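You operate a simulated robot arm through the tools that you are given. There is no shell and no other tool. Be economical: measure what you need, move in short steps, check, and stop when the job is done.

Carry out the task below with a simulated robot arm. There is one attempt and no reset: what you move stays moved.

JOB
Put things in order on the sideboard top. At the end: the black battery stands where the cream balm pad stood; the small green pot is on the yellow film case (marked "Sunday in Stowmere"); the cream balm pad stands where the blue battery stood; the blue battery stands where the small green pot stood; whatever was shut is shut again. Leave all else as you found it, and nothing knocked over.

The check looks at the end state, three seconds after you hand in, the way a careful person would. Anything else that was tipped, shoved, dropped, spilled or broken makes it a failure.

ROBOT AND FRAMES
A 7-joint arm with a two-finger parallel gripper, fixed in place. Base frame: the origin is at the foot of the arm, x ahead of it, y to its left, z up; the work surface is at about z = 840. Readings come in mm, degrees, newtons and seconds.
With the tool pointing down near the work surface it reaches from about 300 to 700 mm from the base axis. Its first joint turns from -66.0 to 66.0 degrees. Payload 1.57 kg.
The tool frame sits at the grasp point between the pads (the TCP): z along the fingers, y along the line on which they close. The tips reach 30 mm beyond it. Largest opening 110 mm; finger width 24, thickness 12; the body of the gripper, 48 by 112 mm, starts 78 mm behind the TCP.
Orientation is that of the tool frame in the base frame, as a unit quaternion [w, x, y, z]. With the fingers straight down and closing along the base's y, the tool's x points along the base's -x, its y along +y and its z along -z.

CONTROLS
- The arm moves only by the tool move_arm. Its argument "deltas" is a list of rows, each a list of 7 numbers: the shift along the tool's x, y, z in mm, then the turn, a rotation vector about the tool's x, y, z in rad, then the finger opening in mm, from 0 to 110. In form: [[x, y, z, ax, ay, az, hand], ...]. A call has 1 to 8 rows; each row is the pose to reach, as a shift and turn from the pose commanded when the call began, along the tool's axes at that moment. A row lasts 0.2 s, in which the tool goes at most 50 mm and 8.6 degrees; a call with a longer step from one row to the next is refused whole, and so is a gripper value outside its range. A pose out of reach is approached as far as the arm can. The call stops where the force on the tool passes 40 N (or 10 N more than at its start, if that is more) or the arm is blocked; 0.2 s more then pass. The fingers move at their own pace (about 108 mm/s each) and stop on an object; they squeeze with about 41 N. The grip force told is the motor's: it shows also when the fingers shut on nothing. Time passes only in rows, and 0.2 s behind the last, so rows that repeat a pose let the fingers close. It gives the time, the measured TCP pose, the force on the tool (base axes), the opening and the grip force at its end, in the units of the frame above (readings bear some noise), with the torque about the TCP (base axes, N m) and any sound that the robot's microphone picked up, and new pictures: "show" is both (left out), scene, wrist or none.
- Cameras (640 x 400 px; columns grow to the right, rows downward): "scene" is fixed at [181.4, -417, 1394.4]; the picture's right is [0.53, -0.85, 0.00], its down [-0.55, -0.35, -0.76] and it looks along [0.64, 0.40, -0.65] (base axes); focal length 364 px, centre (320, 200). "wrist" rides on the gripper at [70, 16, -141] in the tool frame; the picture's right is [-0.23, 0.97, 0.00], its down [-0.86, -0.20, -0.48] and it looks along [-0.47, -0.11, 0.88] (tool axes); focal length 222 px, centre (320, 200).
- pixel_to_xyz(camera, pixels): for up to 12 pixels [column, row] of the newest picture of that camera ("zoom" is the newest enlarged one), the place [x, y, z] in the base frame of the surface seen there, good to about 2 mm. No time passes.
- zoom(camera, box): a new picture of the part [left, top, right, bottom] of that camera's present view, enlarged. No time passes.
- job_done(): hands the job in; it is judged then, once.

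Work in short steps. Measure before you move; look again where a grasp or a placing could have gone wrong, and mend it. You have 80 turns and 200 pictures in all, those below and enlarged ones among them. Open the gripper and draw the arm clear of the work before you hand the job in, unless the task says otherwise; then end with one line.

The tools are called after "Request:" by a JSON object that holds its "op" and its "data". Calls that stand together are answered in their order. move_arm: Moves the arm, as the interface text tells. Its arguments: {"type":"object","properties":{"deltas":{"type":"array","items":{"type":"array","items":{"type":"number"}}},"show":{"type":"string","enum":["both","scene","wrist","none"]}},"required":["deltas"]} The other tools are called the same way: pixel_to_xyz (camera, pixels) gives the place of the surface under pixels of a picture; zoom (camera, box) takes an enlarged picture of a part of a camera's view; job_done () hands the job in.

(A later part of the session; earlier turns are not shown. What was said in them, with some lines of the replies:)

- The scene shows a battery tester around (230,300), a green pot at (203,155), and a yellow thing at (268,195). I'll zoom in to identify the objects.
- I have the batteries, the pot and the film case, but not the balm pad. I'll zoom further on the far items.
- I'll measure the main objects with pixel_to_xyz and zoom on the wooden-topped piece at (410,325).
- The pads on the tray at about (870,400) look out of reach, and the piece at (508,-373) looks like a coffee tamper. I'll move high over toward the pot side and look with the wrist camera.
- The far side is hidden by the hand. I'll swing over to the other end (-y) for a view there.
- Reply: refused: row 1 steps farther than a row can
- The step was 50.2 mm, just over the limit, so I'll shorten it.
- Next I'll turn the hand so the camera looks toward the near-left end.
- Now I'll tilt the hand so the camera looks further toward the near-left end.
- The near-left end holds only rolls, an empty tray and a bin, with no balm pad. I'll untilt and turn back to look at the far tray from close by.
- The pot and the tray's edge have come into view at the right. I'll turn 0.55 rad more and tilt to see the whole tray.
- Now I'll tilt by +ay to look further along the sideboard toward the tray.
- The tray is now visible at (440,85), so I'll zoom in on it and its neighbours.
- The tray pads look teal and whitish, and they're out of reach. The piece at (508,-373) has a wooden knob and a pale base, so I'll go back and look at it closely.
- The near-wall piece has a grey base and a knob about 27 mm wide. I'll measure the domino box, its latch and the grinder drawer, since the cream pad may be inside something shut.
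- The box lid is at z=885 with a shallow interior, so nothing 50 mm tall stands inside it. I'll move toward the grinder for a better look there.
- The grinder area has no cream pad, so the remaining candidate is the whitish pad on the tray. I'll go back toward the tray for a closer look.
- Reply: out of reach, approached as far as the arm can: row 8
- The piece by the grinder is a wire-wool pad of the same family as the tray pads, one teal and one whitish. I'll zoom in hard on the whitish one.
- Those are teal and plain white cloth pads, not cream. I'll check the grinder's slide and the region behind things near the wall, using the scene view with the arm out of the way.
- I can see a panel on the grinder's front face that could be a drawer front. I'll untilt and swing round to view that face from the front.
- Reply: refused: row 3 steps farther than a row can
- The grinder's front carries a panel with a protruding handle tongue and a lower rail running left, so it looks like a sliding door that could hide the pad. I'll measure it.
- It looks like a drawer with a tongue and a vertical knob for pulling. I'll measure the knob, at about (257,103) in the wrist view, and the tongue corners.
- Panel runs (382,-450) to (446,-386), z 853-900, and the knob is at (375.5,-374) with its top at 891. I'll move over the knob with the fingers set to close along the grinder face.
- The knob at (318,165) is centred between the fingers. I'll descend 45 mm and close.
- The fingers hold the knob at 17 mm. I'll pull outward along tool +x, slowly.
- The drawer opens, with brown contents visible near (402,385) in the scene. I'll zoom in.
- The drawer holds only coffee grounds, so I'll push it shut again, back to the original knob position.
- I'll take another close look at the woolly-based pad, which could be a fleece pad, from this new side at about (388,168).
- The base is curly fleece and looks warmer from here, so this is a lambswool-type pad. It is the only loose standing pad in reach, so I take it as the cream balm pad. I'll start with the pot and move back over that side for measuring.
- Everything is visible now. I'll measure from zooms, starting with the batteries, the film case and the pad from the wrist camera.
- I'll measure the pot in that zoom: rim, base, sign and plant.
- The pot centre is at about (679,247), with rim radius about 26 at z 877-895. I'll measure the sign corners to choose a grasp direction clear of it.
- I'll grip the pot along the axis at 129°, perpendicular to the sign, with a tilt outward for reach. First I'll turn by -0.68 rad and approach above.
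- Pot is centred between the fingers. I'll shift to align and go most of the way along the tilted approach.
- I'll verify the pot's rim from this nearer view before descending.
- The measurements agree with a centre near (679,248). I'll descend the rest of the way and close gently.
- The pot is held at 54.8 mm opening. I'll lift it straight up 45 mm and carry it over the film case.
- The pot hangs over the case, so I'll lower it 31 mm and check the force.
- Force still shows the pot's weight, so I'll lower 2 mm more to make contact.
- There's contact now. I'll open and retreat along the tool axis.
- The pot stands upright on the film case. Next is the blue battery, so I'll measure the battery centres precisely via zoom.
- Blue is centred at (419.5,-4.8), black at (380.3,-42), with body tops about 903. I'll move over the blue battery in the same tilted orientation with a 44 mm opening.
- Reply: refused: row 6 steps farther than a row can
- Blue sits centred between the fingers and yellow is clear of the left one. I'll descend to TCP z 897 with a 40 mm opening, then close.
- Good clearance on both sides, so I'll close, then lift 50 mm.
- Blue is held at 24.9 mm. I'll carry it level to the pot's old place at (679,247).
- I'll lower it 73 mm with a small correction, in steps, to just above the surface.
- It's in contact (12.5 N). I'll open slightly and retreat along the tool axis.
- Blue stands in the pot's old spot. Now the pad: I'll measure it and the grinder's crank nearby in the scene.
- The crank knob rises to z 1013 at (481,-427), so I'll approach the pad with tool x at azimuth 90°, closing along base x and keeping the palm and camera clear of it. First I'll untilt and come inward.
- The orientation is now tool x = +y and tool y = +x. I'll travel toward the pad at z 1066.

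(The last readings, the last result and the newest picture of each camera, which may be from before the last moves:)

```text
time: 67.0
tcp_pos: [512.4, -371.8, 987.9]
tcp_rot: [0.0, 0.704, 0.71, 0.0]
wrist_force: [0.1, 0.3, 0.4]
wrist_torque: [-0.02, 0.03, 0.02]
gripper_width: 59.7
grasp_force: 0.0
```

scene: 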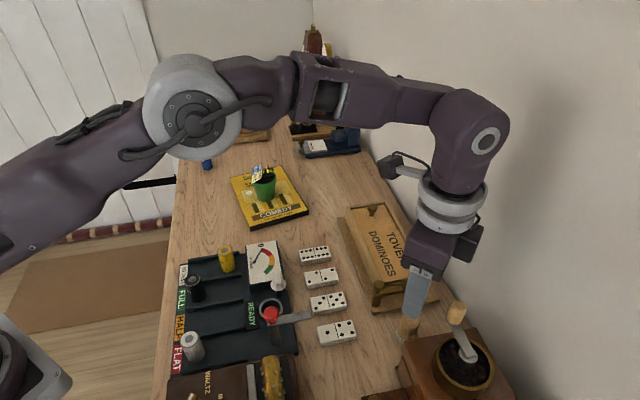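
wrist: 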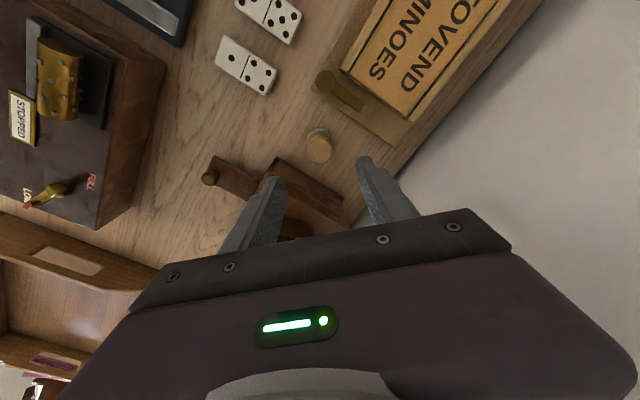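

The pad shows at (319,147), centred between the fingers. I'll measure its centre precisely in this view.

Request:
{"op": "zoom", "data": {"camera": "wrist", "box": [295, 120, 345, 170]}}

Request:
{"op": "pixel_to_xyz", "data": {"camera": "wrist", "pixels": [[319, 150], [308, 150], [330, 150], [319, 141], [319, 160], [311, 134], [324, 130], [319, 128]]}}

```text
8.00 times, centred on (320, 145) of wrist
```

zoom: 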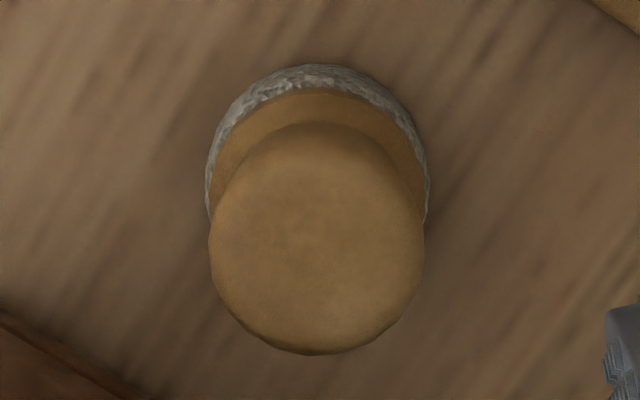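

```text
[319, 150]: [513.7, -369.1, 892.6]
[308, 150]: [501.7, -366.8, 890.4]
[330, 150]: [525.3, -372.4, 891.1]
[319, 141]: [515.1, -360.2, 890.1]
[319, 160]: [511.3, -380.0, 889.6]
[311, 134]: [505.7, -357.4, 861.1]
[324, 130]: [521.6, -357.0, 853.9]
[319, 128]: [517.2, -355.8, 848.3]
```

Pad centre is about (513.5,-371). Clearances to the crank look fine, so I'll descend to TCP z 896.

Request:
{"op": "move_arm", "data": {"deltas": [[0, 1, 40, 0, 0, 0, 54], [0, 1, 70, 0, 0, 0, 54], [0, 1, 92, 0, 0, 0, 54]], "show": "both"}}

```text
time: 67.8
tcp_pos: [513.3, -372.7, 893.7]
tcp_rot: [0.0, 0.706, 0.709, 0.0]
wrist_force: [0.3, 0.4, -0.3]
wrist_torque: [0.0, -0.03, 0.01]
gripper_width: 54.1
grasp_force: 0.1
```

scene: 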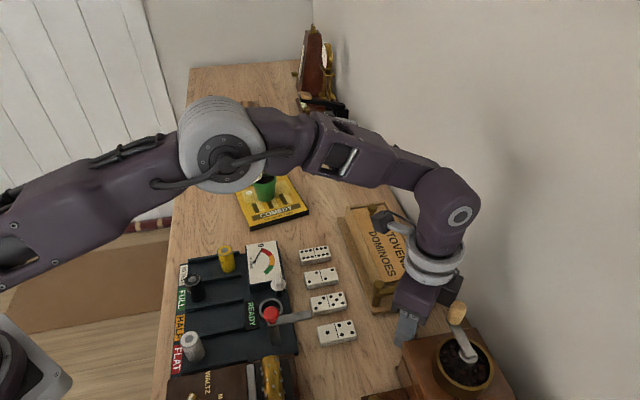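
wrist: 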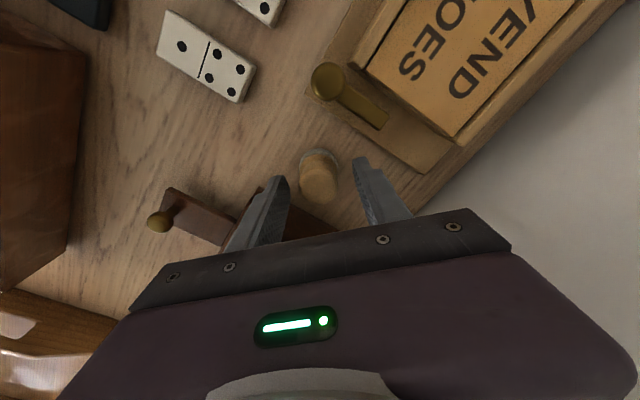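

The knob is between the fingers. I'll close and lift 20 mm, then check.

Request:
{"op": "move_arm", "data": {"deltas": [[0, 0, 0, 0, 0, 0, 40], [0, 0, 0, 0, 0, 0, 15], [0, 0, 0, 0, 0, 0, 15], [0, 0, 0, 0, 0, 0, 15], [0, 0, -20, 0, 0, 0, 15]], "show": "both"}}

```text
time: 69.0
tcp_pos: [513.6, -372.4, 914.5]
tcp_rot: [0.001, 0.705, 0.709, 0.0]
wrist_force: [0.2, 0.9, -0.4]
wrist_torque: [0.04, 0.01, 0.01]
gripper_width: 26.8
grasp_force: 37.6
```

scene: 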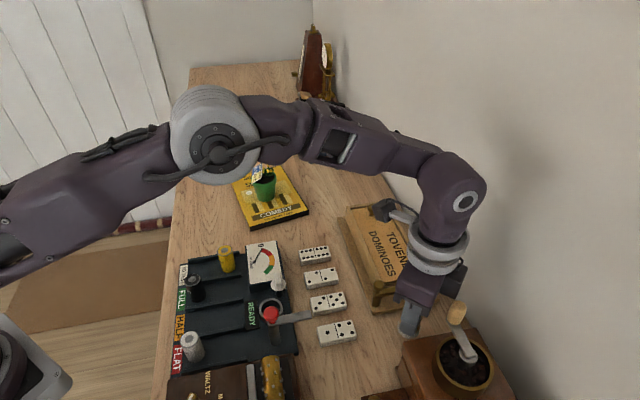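
wrist: 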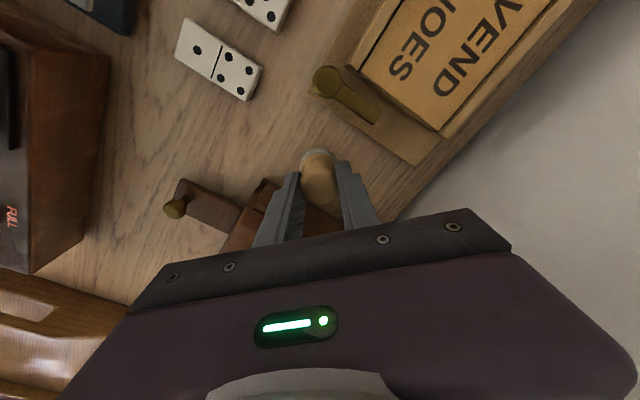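

The pad is held at 26.8 mm and lifted. I'll raise it 75 mm, then travel toward the blue battery's old spot.

Request:
{"op": "move_arm", "data": {"deltas": [[0, 0, -40, 0, 0, 0, 15], [0, 0, -75, 0, 0, 0, 15], [48, -12, -75, 0, 0, 0, 15], [96, -24, -75, 0, 0, 0, 15], [144, -36, -75, 0, 0, 0, 15], [192, -48, -75, 0, 0, 0, 15], [240, -60, -75, 0, 0, 0, 15], [288, -72, -75, 0, 0, 0, 15]], "show": "none"}}

Request:
{"op": "move_arm", "data": {"deltas": [[40, -11, 0, 0, 0, 0, 15], [78, -22, 0, 0, 0, 0, 15], [78, -22, 0, 0, 0, 0, 15]], "show": "both"}}

```text
time: 70.8
tcp_pos: [440.7, -84.4, 989.7]
tcp_rot: [0.0, 0.705, 0.709, 0.0]
wrist_force: [0.1, 0.3, -0.4]
wrist_torque: [-0.02, 0.0, 0.03]
gripper_width: 26.6
grasp_force: 37.6
```

```text
time: 71.6
tcp_pos: [418.2, -6.1, 989.7]
tcp_rot: [0.0, 0.705, 0.709, 0.0]
wrist_force: [-0.2, -0.2, 0.5]
wrist_torque: [-0.02, 0.03, -0.02]
gripper_width: 26.7
grasp_force: 37.4
```

scene: 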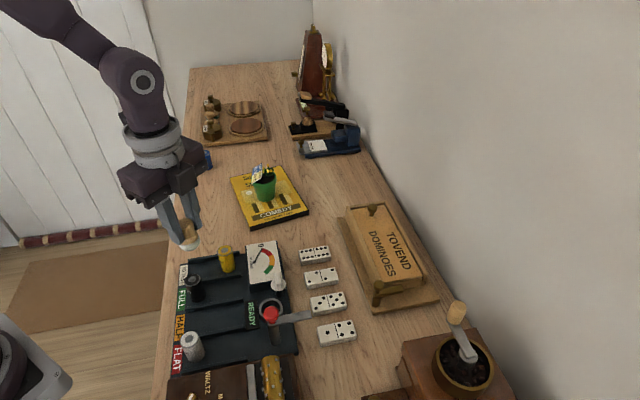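
wrist: 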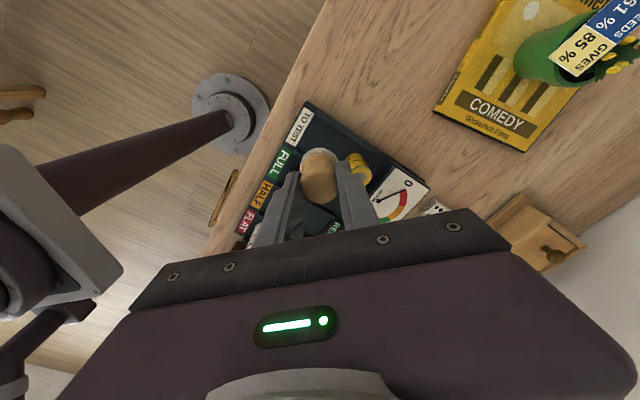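

I'll zoom on the pad here in better light, and check alignment to the lane.

Request:
{"op": "zoom", "data": {"camera": "scene", "box": [165, 200, 255, 300]}}

```text
4.00 times, centred on (210, 250) of scene
```

zoom: 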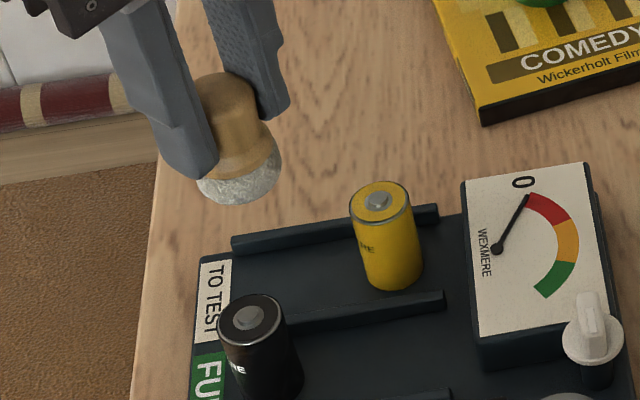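

In the light it is off-white fleece, so cream fits. I'll lower it into the blue battery's old place.

Request:
{"op": "move_arm", "data": {"deltas": [[0, 0.5, 40, 0, 0, 0, 15], [0, 0.5, 65, 0, 0, 0, 15], [0, 0.5, 76, 0, 0, 0, 15], [0, 0.5, 77, 0, 0, 0, 15]], "show": "scene"}}

Request:
{"op": "zoom", "data": {"camera": "scene", "box": [165, 220, 255, 320]}}

```text
time: 72.6
tcp_pos: [417.8, -7.4, 912.3]
tcp_rot: [0.0, 0.705, 0.71, 0.0]
wrist_force: [-0.4, -0.1, -0.9]
wrist_torque: [-0.03, 0.03, -0.02]
gripper_width: 26.6
grasp_force: 37.2
```

scene: 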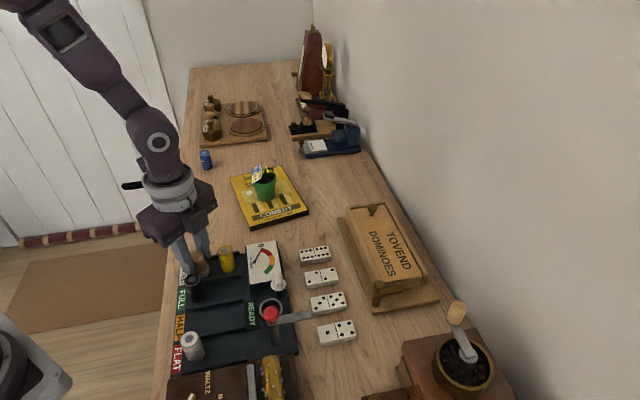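

```text
4.00 times, centred on (210, 270) of scene
```

zoom: 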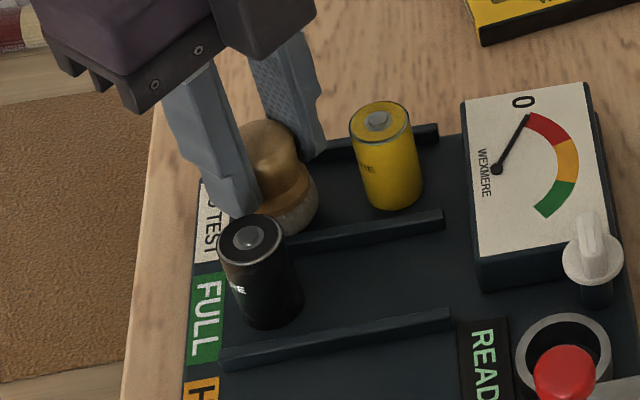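

The tips are clear of the black battery. I'll nudge +1 mm in x and lower to contact.

Request:
{"op": "move_arm", "data": {"deltas": [[0.8, 1.2, 1, 0, 0, 0, 15], [0.8, 1.2, 2, 0, 0, 0, 15], [0.8, 1.2, 3, 0, 0, 0, 15], [0.8, 1.2, 3, 0, 0, 0, 15]], "show": "none"}}

```text
time: 73.6
tcp_pos: [419.5, -6.2, 909.5]
tcp_rot: [0.0, 0.704, 0.71, 0.0]
wrist_force: [-2.5, -0.7, 27.5]
wrist_torque: [-0.03, 0.26, -0.01]
gripper_width: 27.2
grasp_force: 37.7
```

Firm contact (27 N). I'll back off 1 mm, open to 44, and rise.

Request:
{"op": "move_arm", "data": {"deltas": [[0, 0, -1.5, 0, 0, 0, 15], [0, 0, -1.5, 0, 0, 0, 36], [0, 0, -1.5, 0, 0, 0, 44], [0, 0, -1.5, 0, 0, 0, 44], [0, 0, -35, 0, 0, 0, 44], [0, 0, -75, 0, 0, 0, 44]], "show": "both"}}

Request:
{"op": "zoom", "data": {"camera": "scene", "box": [165, 230, 255, 310]}}

```text
time: 75.0
tcp_pos: [419.8, -6.2, 984.4]
tcp_rot: [-0.001, 0.704, 0.71, 0.001]
wrist_force: [-0.3, -0.3, -0.4]
wrist_torque: [0.01, 0.0, 0.01]
gripper_width: 44.1
grasp_force: 0.1
```

scene: 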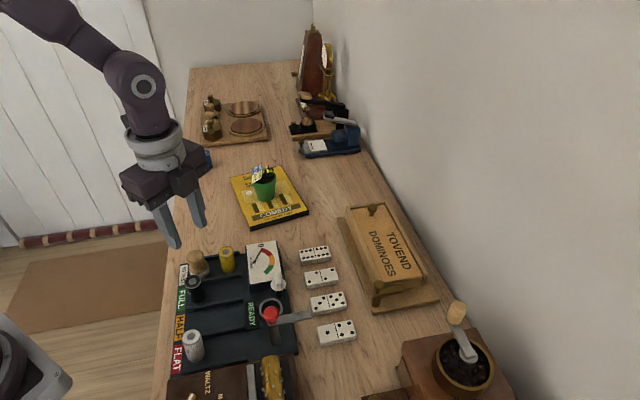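
wrist: 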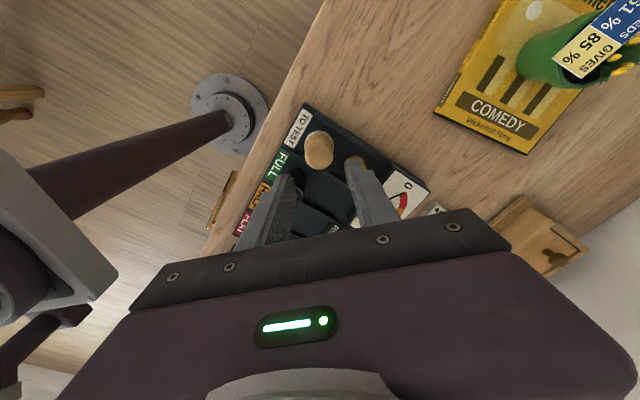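

```text
5.00 times, centred on (210, 270) of scene
```

zoom: 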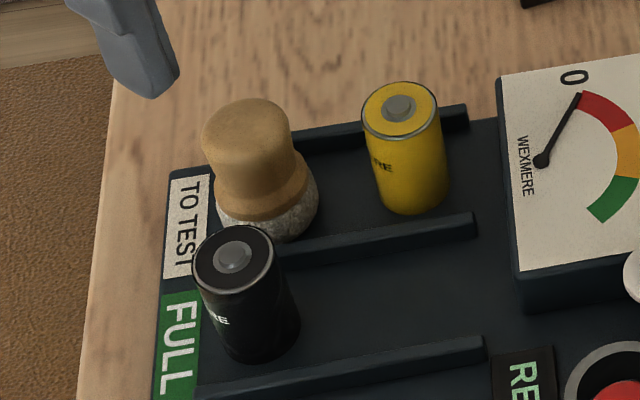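

The pad stands well. I'll re-measure the black battery's nub and rim in this zoom.

Request:
{"op": "pixel_to_xyz", "data": {"camera": "zoom", "pixels": [[232, 255], [200, 262], [268, 262], [233, 282], [236, 236], [245, 112], [245, 140], [210, 140]]}}

Request:
{"op": "move_arm", "data": {"deltas": [[-18, -20, 0, 0, 0, 0, 42], [-36, -39.3, 0, 0, 0, 0, 42], [-36, -39.3, 30, 0, 0, 0, 42]], "show": "wrist"}}

```text
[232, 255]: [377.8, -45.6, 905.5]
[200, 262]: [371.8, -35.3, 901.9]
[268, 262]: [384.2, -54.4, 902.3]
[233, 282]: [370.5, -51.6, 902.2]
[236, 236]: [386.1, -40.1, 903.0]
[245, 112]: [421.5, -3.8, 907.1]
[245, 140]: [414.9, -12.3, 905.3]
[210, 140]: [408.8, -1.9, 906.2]
```

```text
time: 75.8
tcp_pos: [380.5, -42.6, 954.9]
tcp_rot: [0.0, 0.705, 0.709, 0.0]
wrist_force: [-0.2, 0.8, 0.0]
wrist_torque: [0.02, -0.02, 0.0]
gripper_width: 42.0
grasp_force: 0.1
```

wrist: 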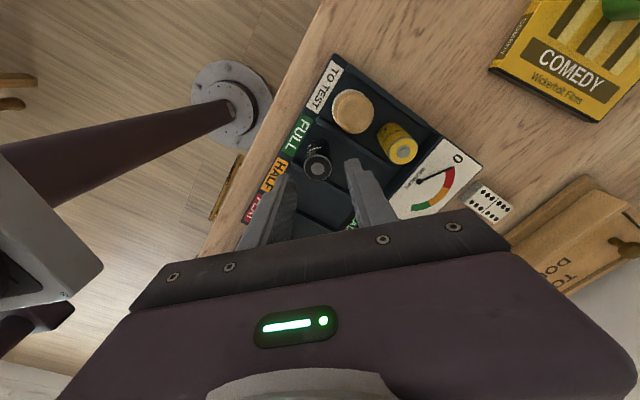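

Request:
{"op": "pixel_to_xyz", "data": {"camera": "wrist", "pixels": [[318, 168], [306, 168], [330, 168], [318, 178], [318, 158]]}}

Request:
{"op": "zoom", "data": {"camera": "wrist", "box": [280, 130, 360, 200]}}

```text
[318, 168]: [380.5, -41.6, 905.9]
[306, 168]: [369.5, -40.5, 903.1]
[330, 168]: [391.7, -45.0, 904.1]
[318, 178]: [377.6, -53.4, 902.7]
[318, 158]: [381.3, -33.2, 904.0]
```

```text
5.71 times, centred on (320, 165) of wrist
```

zoom: 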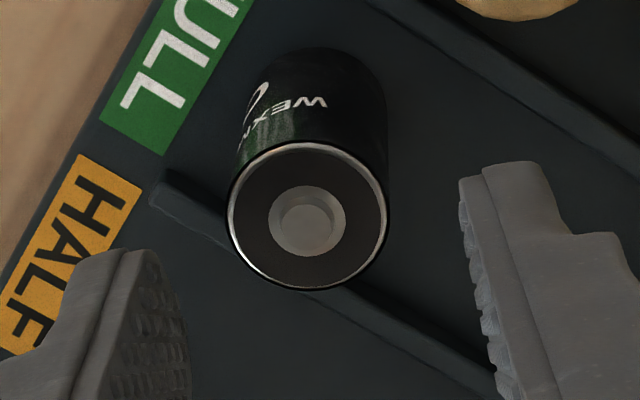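

Centre (380.3,-43) matches the TCP. I'll descend 57 mm and grip, then lift.

Request:
{"op": "move_arm", "data": {"deltas": [[0, 0, 30, 0, 0, 0, 42], [0, 0, 57, 0, 0, 0, 42], [0, 0, 57, 0, 0, 0, 25], [0, 0, 57, 0, 0, 0, 14], [0, 0, 57, 0, 0, 0, 14], [0, 0, 20, 0, 0, 0, 14], [0, 0, -20, 0, 0, 0, 14], [0, 0, -40, 0, 0, 0, 14]], "show": "both"}}

```text
time: 77.6
tcp_pos: [380.3, -42.7, 994.4]
tcp_rot: [0.0, 0.705, 0.709, 0.001]
wrist_force: [0.1, 0.6, -0.9]
wrist_torque: [0.02, 0.0, 0.02]
gripper_width: 25.0
grasp_force: 37.3
```

scene: 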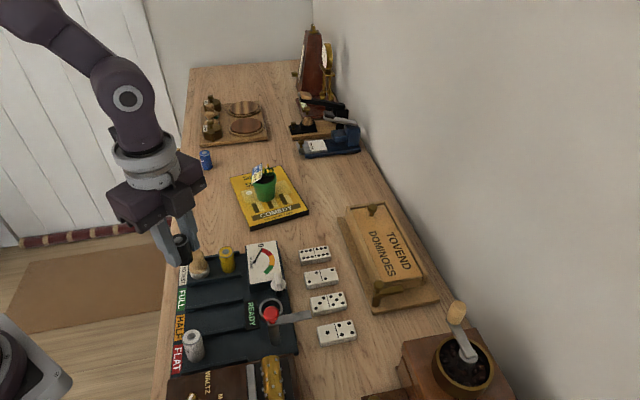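
wrist: 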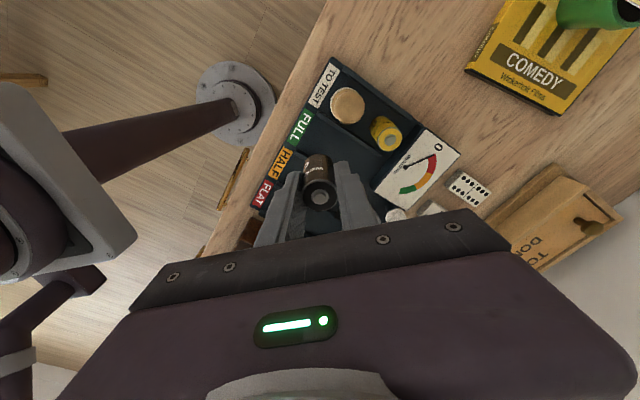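

Black is held at 25 mm. I'll raise it 40 mm and travel toward the pad's old place at (513.5,-371).

Request:
{"op": "move_arm", "data": {"deltas": [[0, 0, -40, 0, 0, 0, 14], [-44, 18, -40, 0, 0, 0, 14], [-88, 36, -40, 0, 0, 0, 14], [-132, 54, -40, 0, 0, 0, 14], [-176, 72, -40, 0, 0, 0, 14], [-220, 90, -40, 0, 0, 0, 14], [-264, 108, -40, 0, 0, 0, 14], [-308, 125, -40, 0, 0, 0, 14]], "show": "none"}}

Request:
{"op": "move_arm", "data": {"deltas": [[-20, 8.2, 0, 0, 0, 0, 14], [-20, 8.2, 45, 0, 0, 0, 14], [-20, 8.2, 85, 0, 0, 0, 14], [-20, 8.2, 85, 0, 0, 0, 14]], "show": "both"}}

```text
time: 79.4
tcp_pos: [507.7, -351.2, 1034.2]
tcp_rot: [-0.001, 0.705, 0.709, 0.0]
wrist_force: [-0.2, 0.5, -0.4]
wrist_torque: [0.01, -0.01, -0.01]
gripper_width: 24.8
grasp_force: 36.3
```

```text
time: 80.4
tcp_pos: [517.2, -368.8, 947.8]
tcp_rot: [-0.001, 0.705, 0.71, 0.0]
wrist_force: [0.5, -0.6, -0.6]
wrist_torque: [0.03, 0.02, -0.02]
gripper_width: 25.1
grasp_force: 36.7
```

scene: 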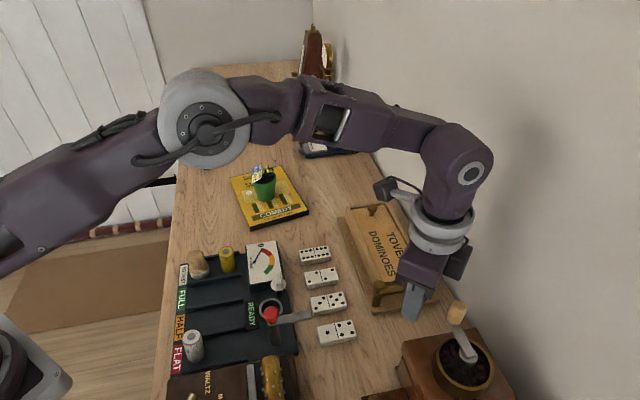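
wrist: 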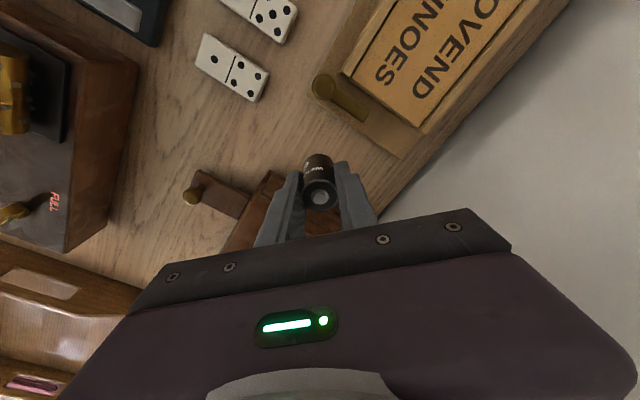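

The reading is about 2 mm high in x, so I'll correct it and lower to just above the surface.

Request:
{"op": "move_arm", "data": {"deltas": [[-1.2, -2.4, 30, 0, 0, 0, 14], [-1.2, -2.4, 55, 0, 0, 0, 14], [-1.2, -2.4, 63.5, 0, 0, 0, 14], [-1.2, -2.4, 63.5, 0, 0, 0, 14]], "show": "wrist"}}

```text
time: 81.4
tcp_pos: [513.1, -370.6, 884.7]
tcp_rot: [-0.001, 0.705, 0.709, 0.0]
wrist_force: [0.3, 0.1, -1.1]
wrist_torque: [0.0, -0.01, 0.01]
gripper_width: 24.8
grasp_force: 36.2
```

wrist: 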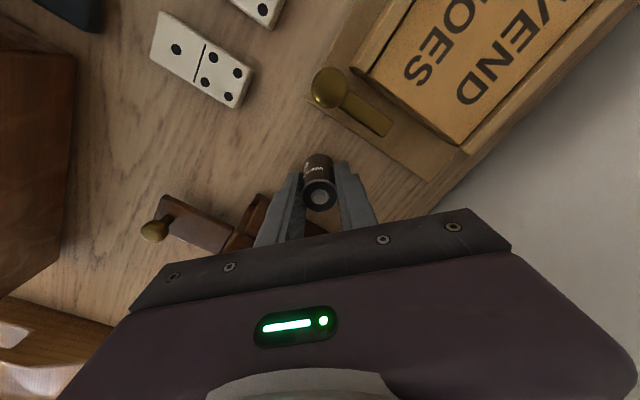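

The position is right, so I'll lower to contact.

Request:
{"op": "move_arm", "data": {"deltas": [[0, 0, 1, 0, 0, 0, 14], [0, 0, 2, 0, 0, 0, 14], [0, 0, 3, 0, 0, 0, 14], [0, 0, 3, 0, 0, 0, 14]], "show": "none"}}

```text
time: 82.4
tcp_pos: [513.8, -371.1, 882.1]
tcp_rot: [0.0, 0.705, 0.709, 0.0]
wrist_force: [0.6, -0.1, -0.7]
wrist_torque: [0.02, -0.01, 0.0]
gripper_width: 24.9
grasp_force: 36.5
```

Request:
{"op": "move_arm", "data": {"deltas": [[0, 0, 1, 0, 0, 0, 14], [0, 0, 2, 0, 0, 0, 14], [0, 0, 2, 0, 0, 0, 14]], "show": "none"}}

```text
time: 83.2
tcp_pos: [513.7, -370.0, 881.1]
tcp_rot: [0.0, 0.705, 0.709, 0.0]
wrist_force: [0.2, 0.9, 1.6]
wrist_torque: [0.05, -0.03, -0.02]
gripper_width: 25.1
grasp_force: 36.8
5 turns are left
```

Contact is just beginning. I'll go 1 mm lower, open, and rise straight up.

Request:
{"op": "move_arm", "data": {"deltas": [[0, 0, 1, 0, 0, 0, 14], [0, 0, 0.5, 0, 0, 0, 34], [0, 0, 0.5, 0, 0, 0, 46], [0, 0, 0.5, 0, 0, 0, 46], [0, 0, -40, 0, 0, 0, 46], [0, 0, -85, 0, 0, 0, 46], [0, 0, -130, 0, 0, 0, 46], [0, 0, -170, 0, 0, 0, 46]], "show": "both"}}

Request:
{"op": "move_arm", "data": {"deltas": [[45, -10, 0, 0, 0, 0, 46], [90, -20, 0, 0, 0, 0, 46], [135, -30, 0, 0, 0, 0, 46], [180, -40, 0, 0, 0, 0, 46], [225, -50, 0, 0, 0, 0, 46], [270, -60, 0, 0, 0, 0, 46], [310, -70, 0, 0, 0, 0, 60], [350, -80, -30, 0, 0, 0, 80]], "show": "both"}}

Request:
{"op": "zoom", "data": {"camera": "scene", "box": [380, 280, 500, 390]}}

Request:
{"op": "zoom", "data": {"camera": "scene", "box": [160, 120, 360, 360]}}

```text
time: 85.0
tcp_pos: [512.1, -371.0, 1052.3]
tcp_rot: [0.001, 0.706, 0.709, -0.001]
wrist_force: [0.4, -0.2, -0.3]
wrist_torque: [-0.01, 0.0, -0.02]
gripper_width: 45.7
grasp_force: 0.1
```

scene: 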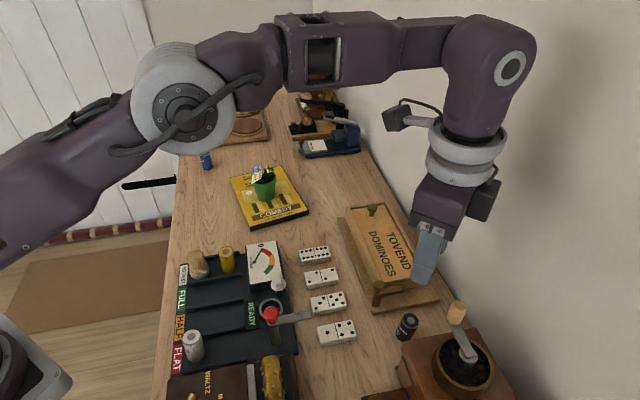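
wrist: 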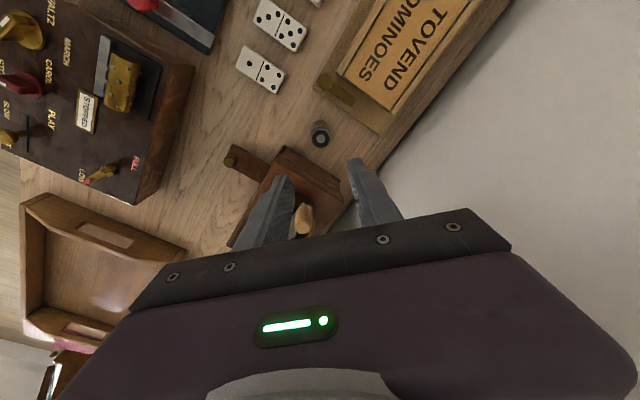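

```text
refused: row 8 steps farther than a row can; nothing moved
```

```text
3.64 times, centred on (440, 335) of scene
```

zoom: 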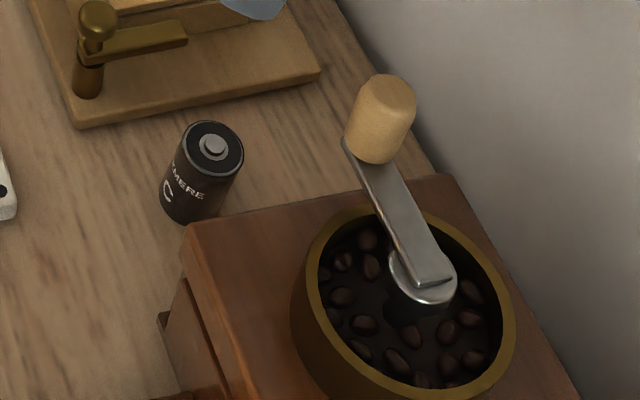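

```text
1.67 times, centred on (260, 240) of scene
4 turns are left
```

zoom: 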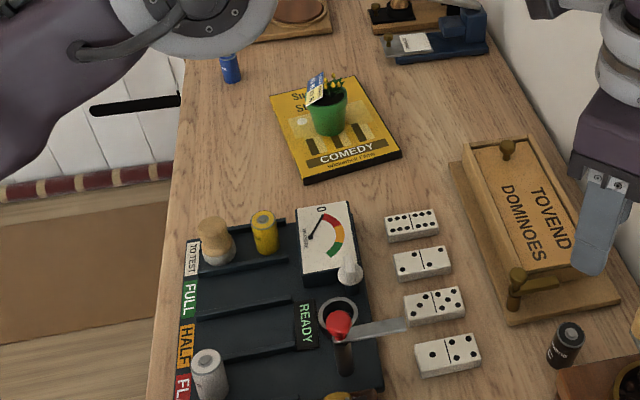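

Everything stands in its place and the black battery is upright. I'll draw the arm clear.

Request:
{"op": "move_arm", "data": {"deltas": [[40, -10, -10, 0, 0, 0, 60], [80, -20, -20, 0, 0, 0, 80], [120, -30, -30, 0, 0, 0, 110], [160, -40, -40, 0, 0, 0, 110], [200, -50, -50, 0, 0, 0, 110], [240, -60, -60, 0, 0, 0, 110], [280, -70, -70, 0, 0, 0, 110]], "show": "both"}}

```text
time: 86.6
tcp_pos: [439.9, -91.1, 1120.4]
tcp_rot: [0.0, 0.705, 0.709, 0.001]
wrist_force: [0.2, 0.9, 1.0]
wrist_torque: [-0.03, -0.07, 0.0]
gripper_width: 110.0
grasp_force: 0.1
3 turns are left
```

scene: 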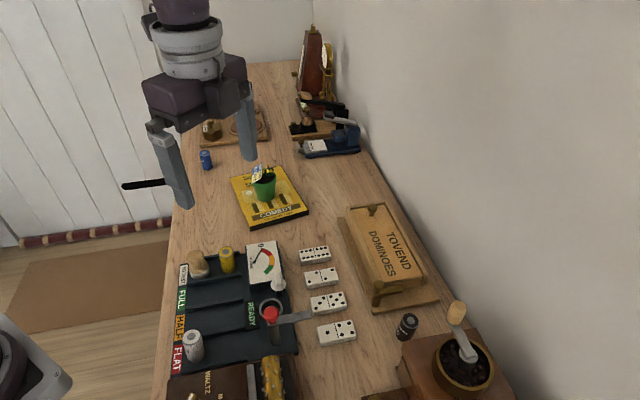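
wrist: 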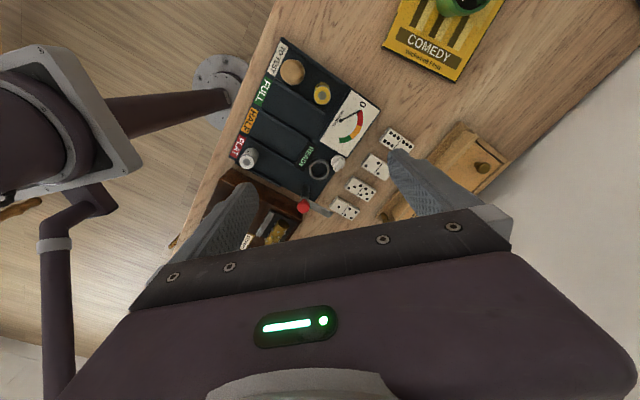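

The arm is clear with the gripper open, and every piece stands upright, so I'm handing in.

Request:
{"op": "job_done", "data": {}}

```text
The job is handed in.
```

I handed the job in with all four items moved and standing upright; the one uncertainty is the balm pad, since nothing was labelled and I took the off-white fleece pad by the coffee grinder to be it. I opened the grinder drawer while searching, found only coffee grounds, and shut it again.
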